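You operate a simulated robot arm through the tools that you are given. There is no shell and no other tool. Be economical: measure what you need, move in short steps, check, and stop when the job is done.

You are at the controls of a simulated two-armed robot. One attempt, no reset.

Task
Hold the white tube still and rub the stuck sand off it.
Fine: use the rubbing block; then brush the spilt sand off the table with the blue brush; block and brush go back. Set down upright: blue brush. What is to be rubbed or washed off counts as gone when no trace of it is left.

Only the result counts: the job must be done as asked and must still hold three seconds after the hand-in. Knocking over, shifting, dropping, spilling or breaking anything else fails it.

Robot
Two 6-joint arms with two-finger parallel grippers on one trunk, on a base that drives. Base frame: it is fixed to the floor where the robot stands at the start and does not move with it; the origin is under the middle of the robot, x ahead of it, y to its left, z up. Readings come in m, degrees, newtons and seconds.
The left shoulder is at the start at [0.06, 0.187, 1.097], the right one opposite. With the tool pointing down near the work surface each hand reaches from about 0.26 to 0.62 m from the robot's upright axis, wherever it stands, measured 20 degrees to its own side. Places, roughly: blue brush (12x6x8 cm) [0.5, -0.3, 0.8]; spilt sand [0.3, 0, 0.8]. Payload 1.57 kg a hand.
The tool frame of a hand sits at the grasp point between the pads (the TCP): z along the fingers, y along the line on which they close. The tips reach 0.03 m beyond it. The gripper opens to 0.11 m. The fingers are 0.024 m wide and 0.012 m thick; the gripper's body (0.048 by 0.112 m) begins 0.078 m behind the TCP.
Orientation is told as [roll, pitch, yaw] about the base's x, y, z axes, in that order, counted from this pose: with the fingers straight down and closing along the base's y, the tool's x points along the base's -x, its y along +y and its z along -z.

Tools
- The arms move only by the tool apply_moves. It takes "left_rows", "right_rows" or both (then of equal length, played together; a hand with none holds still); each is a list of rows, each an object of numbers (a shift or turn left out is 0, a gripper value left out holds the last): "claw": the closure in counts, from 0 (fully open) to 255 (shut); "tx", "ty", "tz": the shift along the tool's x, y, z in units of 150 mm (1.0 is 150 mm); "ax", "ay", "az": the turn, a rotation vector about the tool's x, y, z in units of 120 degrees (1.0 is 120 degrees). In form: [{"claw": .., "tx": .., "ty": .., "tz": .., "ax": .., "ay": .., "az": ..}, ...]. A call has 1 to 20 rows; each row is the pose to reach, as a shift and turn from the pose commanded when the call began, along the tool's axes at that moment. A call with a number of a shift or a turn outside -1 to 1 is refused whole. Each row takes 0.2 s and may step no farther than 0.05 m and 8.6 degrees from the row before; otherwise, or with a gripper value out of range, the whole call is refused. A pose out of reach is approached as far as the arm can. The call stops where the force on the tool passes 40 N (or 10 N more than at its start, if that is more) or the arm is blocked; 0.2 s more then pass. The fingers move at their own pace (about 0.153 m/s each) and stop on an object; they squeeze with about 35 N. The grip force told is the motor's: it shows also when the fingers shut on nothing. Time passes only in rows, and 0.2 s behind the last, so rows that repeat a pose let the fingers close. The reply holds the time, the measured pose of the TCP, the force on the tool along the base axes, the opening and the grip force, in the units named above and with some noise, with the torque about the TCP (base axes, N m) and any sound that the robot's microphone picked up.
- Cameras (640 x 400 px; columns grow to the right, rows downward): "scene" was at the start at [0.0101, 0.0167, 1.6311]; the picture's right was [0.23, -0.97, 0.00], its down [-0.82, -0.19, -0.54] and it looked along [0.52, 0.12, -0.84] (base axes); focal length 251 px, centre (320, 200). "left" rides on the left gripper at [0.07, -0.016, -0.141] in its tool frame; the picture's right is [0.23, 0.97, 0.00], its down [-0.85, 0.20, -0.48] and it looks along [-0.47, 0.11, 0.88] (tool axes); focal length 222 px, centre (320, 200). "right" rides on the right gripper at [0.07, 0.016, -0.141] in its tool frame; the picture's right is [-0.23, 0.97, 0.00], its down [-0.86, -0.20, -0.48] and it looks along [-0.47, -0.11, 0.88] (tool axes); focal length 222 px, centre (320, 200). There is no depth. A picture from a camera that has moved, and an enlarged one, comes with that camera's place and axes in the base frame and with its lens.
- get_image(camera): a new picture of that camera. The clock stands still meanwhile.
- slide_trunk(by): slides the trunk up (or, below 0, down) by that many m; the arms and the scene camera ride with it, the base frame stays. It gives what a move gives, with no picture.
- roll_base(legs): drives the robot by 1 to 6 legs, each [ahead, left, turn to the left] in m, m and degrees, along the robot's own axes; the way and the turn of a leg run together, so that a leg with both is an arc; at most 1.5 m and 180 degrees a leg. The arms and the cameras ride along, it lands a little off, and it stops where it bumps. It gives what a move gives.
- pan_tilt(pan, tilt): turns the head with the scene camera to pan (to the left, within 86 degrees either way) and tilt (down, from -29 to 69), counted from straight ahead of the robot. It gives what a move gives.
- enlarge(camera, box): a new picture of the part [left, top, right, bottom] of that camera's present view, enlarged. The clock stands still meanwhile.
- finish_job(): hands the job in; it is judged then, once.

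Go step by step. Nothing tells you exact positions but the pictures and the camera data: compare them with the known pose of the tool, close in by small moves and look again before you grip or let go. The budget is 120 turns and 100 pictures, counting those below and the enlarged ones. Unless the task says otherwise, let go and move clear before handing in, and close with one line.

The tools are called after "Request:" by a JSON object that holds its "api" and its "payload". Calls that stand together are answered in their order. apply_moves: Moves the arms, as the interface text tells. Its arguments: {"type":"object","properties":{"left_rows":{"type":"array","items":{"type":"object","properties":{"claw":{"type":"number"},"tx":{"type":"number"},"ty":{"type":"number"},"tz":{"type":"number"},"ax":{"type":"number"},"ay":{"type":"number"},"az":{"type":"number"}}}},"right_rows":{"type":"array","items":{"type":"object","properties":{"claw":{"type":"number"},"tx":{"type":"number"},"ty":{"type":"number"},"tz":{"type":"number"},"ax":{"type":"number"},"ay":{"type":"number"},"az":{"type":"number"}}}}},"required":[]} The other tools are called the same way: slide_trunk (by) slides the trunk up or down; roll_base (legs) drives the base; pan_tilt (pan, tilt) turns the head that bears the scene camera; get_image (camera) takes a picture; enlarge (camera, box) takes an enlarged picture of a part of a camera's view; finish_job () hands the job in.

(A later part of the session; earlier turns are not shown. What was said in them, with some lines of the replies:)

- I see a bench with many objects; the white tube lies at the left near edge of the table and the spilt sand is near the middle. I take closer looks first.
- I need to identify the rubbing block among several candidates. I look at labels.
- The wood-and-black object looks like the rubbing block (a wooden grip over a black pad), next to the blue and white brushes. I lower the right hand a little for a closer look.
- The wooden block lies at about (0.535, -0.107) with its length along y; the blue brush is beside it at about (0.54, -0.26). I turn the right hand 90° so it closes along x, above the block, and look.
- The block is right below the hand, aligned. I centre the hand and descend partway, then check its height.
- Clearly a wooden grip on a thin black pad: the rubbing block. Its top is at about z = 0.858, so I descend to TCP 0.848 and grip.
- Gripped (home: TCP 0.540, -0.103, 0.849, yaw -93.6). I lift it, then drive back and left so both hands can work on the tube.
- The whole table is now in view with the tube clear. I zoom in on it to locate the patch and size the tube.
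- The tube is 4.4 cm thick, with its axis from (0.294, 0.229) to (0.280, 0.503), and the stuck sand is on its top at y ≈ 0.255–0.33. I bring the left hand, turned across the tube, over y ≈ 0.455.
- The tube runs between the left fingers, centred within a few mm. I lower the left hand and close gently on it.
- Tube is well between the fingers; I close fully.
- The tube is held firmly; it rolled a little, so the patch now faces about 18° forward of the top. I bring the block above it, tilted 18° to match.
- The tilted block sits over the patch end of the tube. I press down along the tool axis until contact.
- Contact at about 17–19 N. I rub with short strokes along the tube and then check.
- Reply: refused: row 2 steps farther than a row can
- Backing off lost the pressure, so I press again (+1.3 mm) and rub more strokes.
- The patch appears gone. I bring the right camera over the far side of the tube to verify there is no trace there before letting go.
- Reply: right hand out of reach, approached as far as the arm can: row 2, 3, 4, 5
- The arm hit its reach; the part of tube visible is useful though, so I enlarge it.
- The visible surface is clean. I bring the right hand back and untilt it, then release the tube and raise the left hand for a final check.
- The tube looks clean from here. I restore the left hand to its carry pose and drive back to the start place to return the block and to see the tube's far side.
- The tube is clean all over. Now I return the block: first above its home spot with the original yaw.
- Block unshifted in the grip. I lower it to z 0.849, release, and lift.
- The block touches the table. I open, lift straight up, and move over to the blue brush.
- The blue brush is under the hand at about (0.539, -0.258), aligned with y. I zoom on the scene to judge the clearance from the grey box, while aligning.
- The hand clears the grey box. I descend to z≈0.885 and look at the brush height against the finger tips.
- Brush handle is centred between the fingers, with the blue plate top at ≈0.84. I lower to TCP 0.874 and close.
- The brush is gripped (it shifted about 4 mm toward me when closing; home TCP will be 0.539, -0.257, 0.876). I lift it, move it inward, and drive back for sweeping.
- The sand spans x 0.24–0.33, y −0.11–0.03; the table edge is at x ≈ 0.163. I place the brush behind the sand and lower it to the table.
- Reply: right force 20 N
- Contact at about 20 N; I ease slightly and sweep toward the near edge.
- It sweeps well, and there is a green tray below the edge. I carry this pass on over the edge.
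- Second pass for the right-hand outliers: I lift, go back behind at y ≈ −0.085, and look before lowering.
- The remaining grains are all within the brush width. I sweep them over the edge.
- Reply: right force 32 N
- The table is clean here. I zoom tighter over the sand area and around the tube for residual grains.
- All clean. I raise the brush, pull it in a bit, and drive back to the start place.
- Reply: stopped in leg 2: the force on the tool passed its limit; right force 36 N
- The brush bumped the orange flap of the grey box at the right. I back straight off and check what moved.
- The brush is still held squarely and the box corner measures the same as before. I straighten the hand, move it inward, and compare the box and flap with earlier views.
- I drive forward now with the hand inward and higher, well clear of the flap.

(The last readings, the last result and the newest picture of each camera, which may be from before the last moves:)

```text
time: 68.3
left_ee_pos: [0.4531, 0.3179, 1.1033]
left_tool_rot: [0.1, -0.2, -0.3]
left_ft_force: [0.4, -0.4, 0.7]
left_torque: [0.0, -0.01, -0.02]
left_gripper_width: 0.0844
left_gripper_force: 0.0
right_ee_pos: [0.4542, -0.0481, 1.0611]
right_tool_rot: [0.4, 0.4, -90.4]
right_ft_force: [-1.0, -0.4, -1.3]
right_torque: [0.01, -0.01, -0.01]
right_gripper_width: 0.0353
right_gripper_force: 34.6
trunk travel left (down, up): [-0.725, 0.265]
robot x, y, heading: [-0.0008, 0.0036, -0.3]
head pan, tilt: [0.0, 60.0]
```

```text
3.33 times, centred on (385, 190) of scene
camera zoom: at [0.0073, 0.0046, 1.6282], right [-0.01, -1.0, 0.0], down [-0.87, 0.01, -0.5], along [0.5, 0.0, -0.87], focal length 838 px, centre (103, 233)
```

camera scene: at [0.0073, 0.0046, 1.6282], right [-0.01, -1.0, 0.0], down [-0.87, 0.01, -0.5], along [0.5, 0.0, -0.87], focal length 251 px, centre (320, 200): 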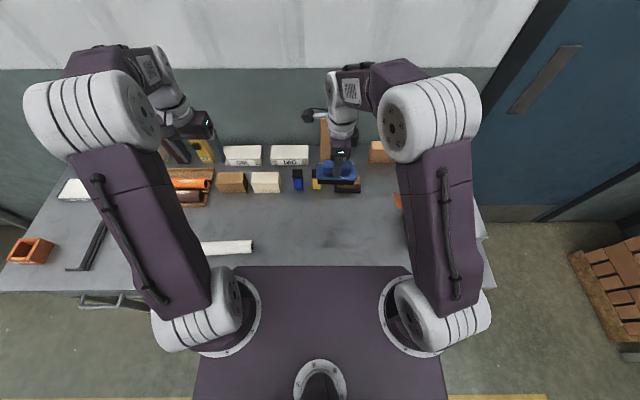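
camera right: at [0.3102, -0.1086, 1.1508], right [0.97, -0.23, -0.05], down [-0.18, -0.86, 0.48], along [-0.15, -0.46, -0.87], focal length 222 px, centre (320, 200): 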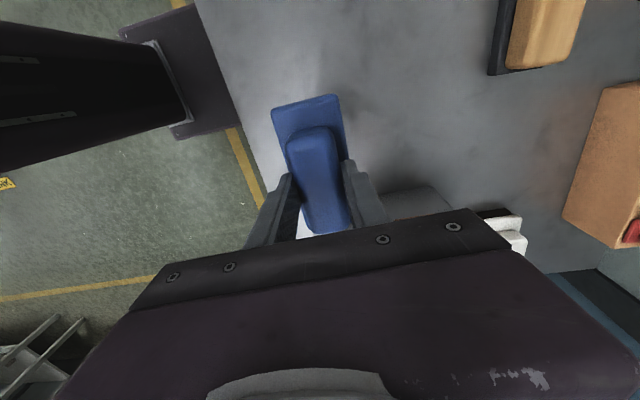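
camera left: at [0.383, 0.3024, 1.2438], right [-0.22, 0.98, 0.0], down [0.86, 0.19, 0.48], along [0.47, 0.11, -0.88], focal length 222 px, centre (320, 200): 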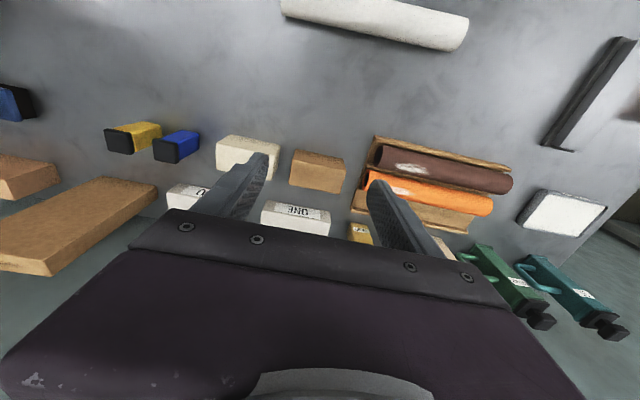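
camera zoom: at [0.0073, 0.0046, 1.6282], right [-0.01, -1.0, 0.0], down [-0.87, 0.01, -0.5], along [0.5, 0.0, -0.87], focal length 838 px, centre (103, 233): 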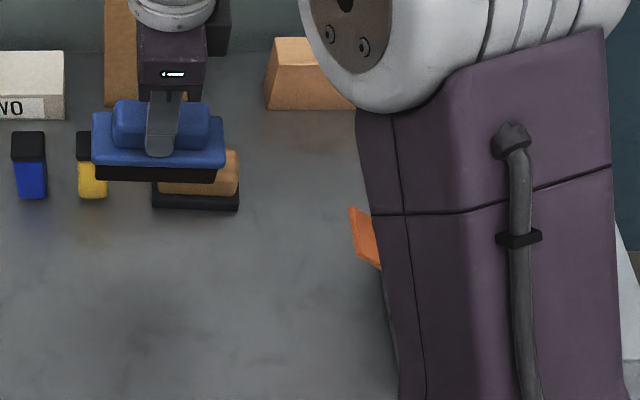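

The flap and box are where they were. I move forward and then right, over the brush's home spot.

Request:
{"api": "apply_moves", "payload": {"right_rows": [{"ty": 0.28}, {"ty": 0.56}, {"ty": 0.56, "tx": -0.3}, {"ty": 0.56, "tx": -0.6}, {"ty": 0.56, "tx": -0.9}, {"ty": 0.56, "tx": -1.0}]}}

Request:
{"api": "apply_moves", "payload": {"right_rows": [{"tx": -0.2, "az": -0.003, "ay": -0.003}, {"tx": -0.4, "az": -0.003, "ay": -0.003}]}}

Request:
{"api": "get_image", "payload": {"camera": "right"}}

Request:
{"api": "enlarge", "payload": {"camera": "scene", "box": [320, 130, 450, 250]}}

```text
time: 69.7
left_ee_pos: [0.4533, 0.3179, 1.1013]
left_tool_rot: [0.1, 0.0, -0.3]
left_ft_force: [0.0, 0.0, -0.5]
left_torque: [0.03, -0.01, -0.01]
left_gripper_width: 0.0843
left_gripper_force: 0.1
right_ee_pos: [0.5374, -0.1951, 1.0579]
right_tool_rot: [0.2, 0.5, -90.5]
right_ft_force: [-0.6, 0.3, -1.1]
right_torque: [0.03, 0.0, -0.01]
right_gripper_width: 0.0354
right_gripper_force: 34.6
trunk travel left (down, up): [-0.725, 0.265]
robot x, y, heading: [-0.0017, 0.0043, -0.3]
head pan, tilt: [0.0, 60.0]
```

```text
time: 70.3
left_ee_pos: [0.4537, 0.3166, 1.1018]
left_tool_rot: [0.1, 0.0, -0.4]
left_ft_force: [1.1, 0.6, 0.4]
left_torque: [0.06, 0.03, 0.02]
left_gripper_width: 0.0842
left_gripper_force: 0.1
right_ee_pos: [0.5389, -0.2573, 1.0582]
right_tool_rot: [0.1, 0.1, -89.9]
right_ft_force: [0.2, 0.1, -1.1]
right_torque: [0.02, -0.04, 0.04]
right_gripper_width: 0.0353
right_gripper_force: 35.1
trunk travel left (down, up): [-0.725, 0.265]
robot x, y, heading: [-0.0002, 0.0032, -0.2]
head pan, tilt: [0.0, 60.0]
```

```text
35 pictures are left
camera right: at [0.5524, -0.1866, 1.2003], right [0.97, -0.23, 0.0], down [-0.2, -0.86, 0.48], along [-0.11, -0.46, -0.88], focal length 222 px, centre (320, 200)
```

right: 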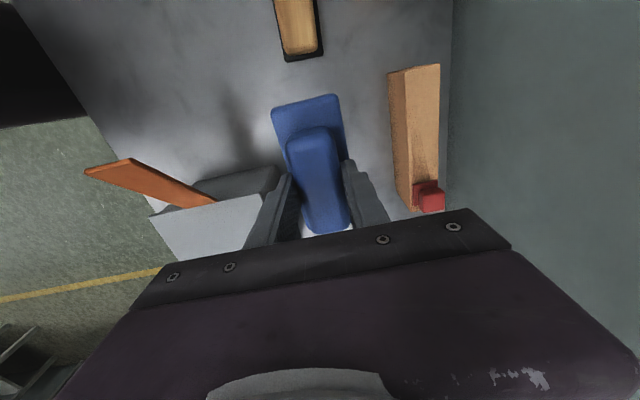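

```text
3.33 times, centred on (385, 190) of scene
camera zoom: at [0.0102, 0.003, 1.6282], right [-0.01, -1.0, 0.0], down [-0.87, 0.01, -0.5], along [0.5, 0.0, -0.87], focal length 838 px, centre (103, 233)
```

zoom: 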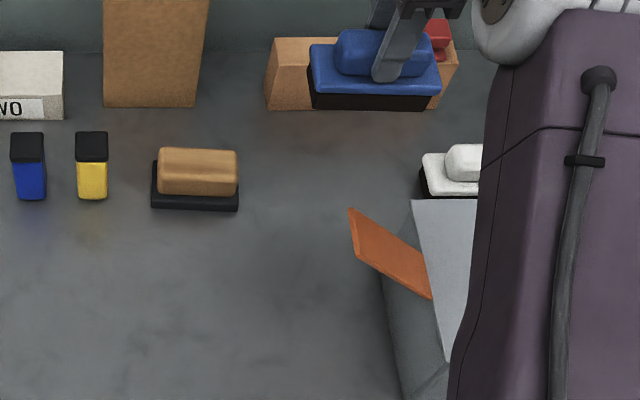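

Box and flap unchanged. I lower the brush onto its spot.

Request:
{"api": "apply_moves", "payload": {"right_rows": [{"tz": 0.3}, {"tz": 0.6}, {"tz": 0.85}, {"tz": 1.0}]}}

Request:
{"api": "apply_moves", "payload": {"right_rows": [{"tz": 0.13}, {"tz": 0.18}, {"tz": 0.205}, {"tz": 0.212}]}}

Request:
{"api": "enlarge", "payload": {"camera": "scene", "box": [350, 150, 430, 210]}}

```text
time: 71.3
left_ee_pos: [0.4556, 0.3177, 1.1014]
left_tool_rot: [0.1, 0.1, -0.5]
left_ft_force: [0.4, -0.2, -0.3]
left_torque: [-0.01, 0.02, 0.0]
left_gripper_width: 0.0842
left_gripper_force: 0.1
right_ee_pos: [0.54, -0.2588, 0.9083]
right_tool_rot: [0.1, 0.1, -90.1]
right_ft_force: [0.2, -0.1, -2.1]
right_torque: [0.01, -0.03, -0.02]
right_gripper_width: 0.0354
right_gripper_force: 34.7
trunk travel left (down, up): [-0.725, 0.265]
robot x, y, heading: [0.0029, 0.0023, -0.4]
head pan, tilt: [0.0, 60.0]
```

```text
time: 72.3
left_ee_pos: [0.4525, 0.3191, 1.1033]
left_tool_rot: [0.1, -0.1, -0.4]
left_ft_force: [-0.5, 0.3, -1.2]
left_torque: [0.01, 0.01, -0.01]
left_gripper_width: 0.0843
left_gripper_force: 0.1
right_ee_pos: [0.5406, -0.2586, 0.8796]
right_tool_rot: [0.5, -0.1, -89.9]
right_ft_force: [0.5, -1.2, 16.6]
right_torque: [-1.05, 0.31, 0.04]
right_gripper_width: 0.0355
right_gripper_force: 35.1
trunk travel left (down, up): [-0.725, 0.265]
robot x, y, heading: [-0.0004, 0.0061, -0.5]
head pan, tilt: [0.0, 60.0]
```

```text
6.67 times, centred on (390, 180) of scene
camera zoom: at [0.0072, 0.0063, 1.6284], right [-0.01, -1.0, 0.0], down [-0.87, 0.01, -0.5], along [0.5, 0.0, -0.87], focal length 1675 px, centre (-147, 333)
```

zoom: 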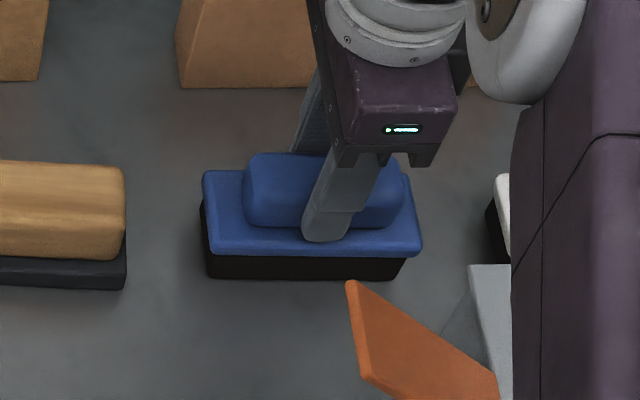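

Contact torque shows the brush's right end touches first: it turned slightly about the finger axis in the bump. I level it by a small turn and check force and torque.

Request:
{"api": "apply_moves", "payload": {"right_rows": [{"ay": -0.008, "tz": -0.005}, {"ay": -0.016, "tz": -0.005}]}}

```text
time: 72.9
left_ee_pos: [0.453, 0.3181, 1.1028]
left_tool_rot: [0.1, 0.0, -0.3]
left_ft_force: [-0.5, 0.2, 0.4]
left_torque: [0.0, 0.06, 0.0]
left_gripper_width: 0.0842
left_gripper_force: 0.0
right_ee_pos: [0.5378, -0.2579, 0.876]
right_tool_rot: [0.3, -1.9, -90.1]
right_ft_force: [1.8, 4.3, 8.8]
right_torque: [0.17, -0.1, 0.0]
right_gripper_width: 0.0353
right_gripper_force: 34.9
trunk travel left (down, up): [-0.725, 0.265]
robot x, y, heading: [-0.001, 0.0028, -0.3]
head pan, tilt: [0.0, 60.0]
```

Level now: torque near zero and z = 0.876 as at pick-up. I release and lift straight up.

Request:
{"api": "apply_moves", "payload": {"right_rows": [{"claw": 200}, {"claw": 150}, {"claw": 100}, {"claw": 60}, {"claw": 30}, {"claw": 30, "tz": -0.2}, {"claw": 30, "tz": -0.45}, {"claw": 30, "tz": -0.7}, {"claw": 30, "tz": -1.0}]}}

Request:
{"api": "get_image", "payload": {"camera": "right"}}

Request:
{"api": "get_image", "payload": {"camera": "scene"}}

Request:
{"api": "enlarge", "payload": {"camera": "scene", "box": [320, 130, 450, 250]}}

```text
time: 74.9
left_ee_pos: [0.4536, 0.3186, 1.1029]
left_tool_rot: [-0.1, 0.0, -0.4]
left_ft_force: [-0.3, 0.5, 0.3]
left_torque: [0.02, 0.0, 0.04]
left_gripper_width: 0.0841
left_gripper_force: 0.0
right_ee_pos: [0.535, -0.2511, 1.0257]
right_tool_rot: [0.2, -1.9, -89.9]
right_ft_force: [0.4, -1.0, 0.2]
right_torque: [-0.04, -0.01, 0.04]
right_gripper_width: 0.0969
right_gripper_force: 0.2
trunk travel left (down, up): [-0.725, 0.265]
robot x, y, heading: [0.0006, 0.0036, -0.6]
head pan, tilt: [0.0, 60.0]
```

```text
32 pictures are left
camera right: at [0.5504, -0.1751, 1.1643], right [0.97, -0.23, 0.01], down [-0.2, -0.84, 0.51], along [-0.1, -0.5, -0.86], focal length 222 px, centre (320, 200)
```

right: 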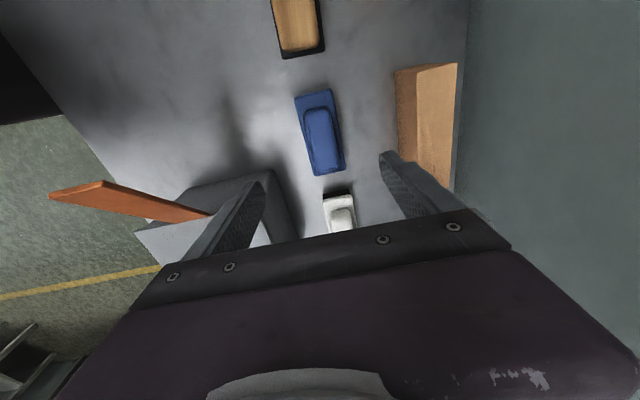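

```text
31 pictures are left
camera scene: at [0.0087, 0.005, 1.6282], right [-0.01, -1.0, 0.0], down [-0.87, 0.01, -0.5], along [0.5, 0.0, -0.87], focal length 251 px, centre (320, 200)
```

scene: 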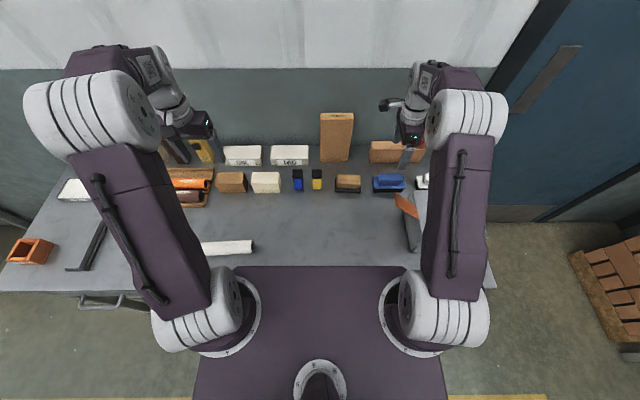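

```text
3.33 times, centred on (385, 190) of scene
camera zoom: at [0.0087, 0.005, 1.6282], right [-0.01, -1.0, 0.0], down [-0.87, 0.01, -0.5], along [0.5, 0.0, -0.87], focal length 838 px, centre (103, 233)
```

zoom: 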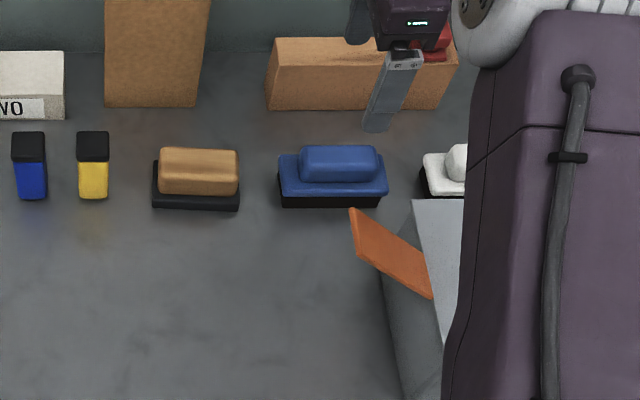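

Block and brush stand upright on their spots, the tube and table are clean, and both hands are clear, so I hand in.

Request:
{"api": "finish_job", "payload": {}}

```text
The job is handed in.
```

The stuck sand is off the white tube and the spilt sand is swept off the table. The rubbing block and the upright blue brush are back in place, the brush within about 3 mm. On the way back the brush bumped the orange flap of the grey box, but box and flap look unmoved in the pictures.
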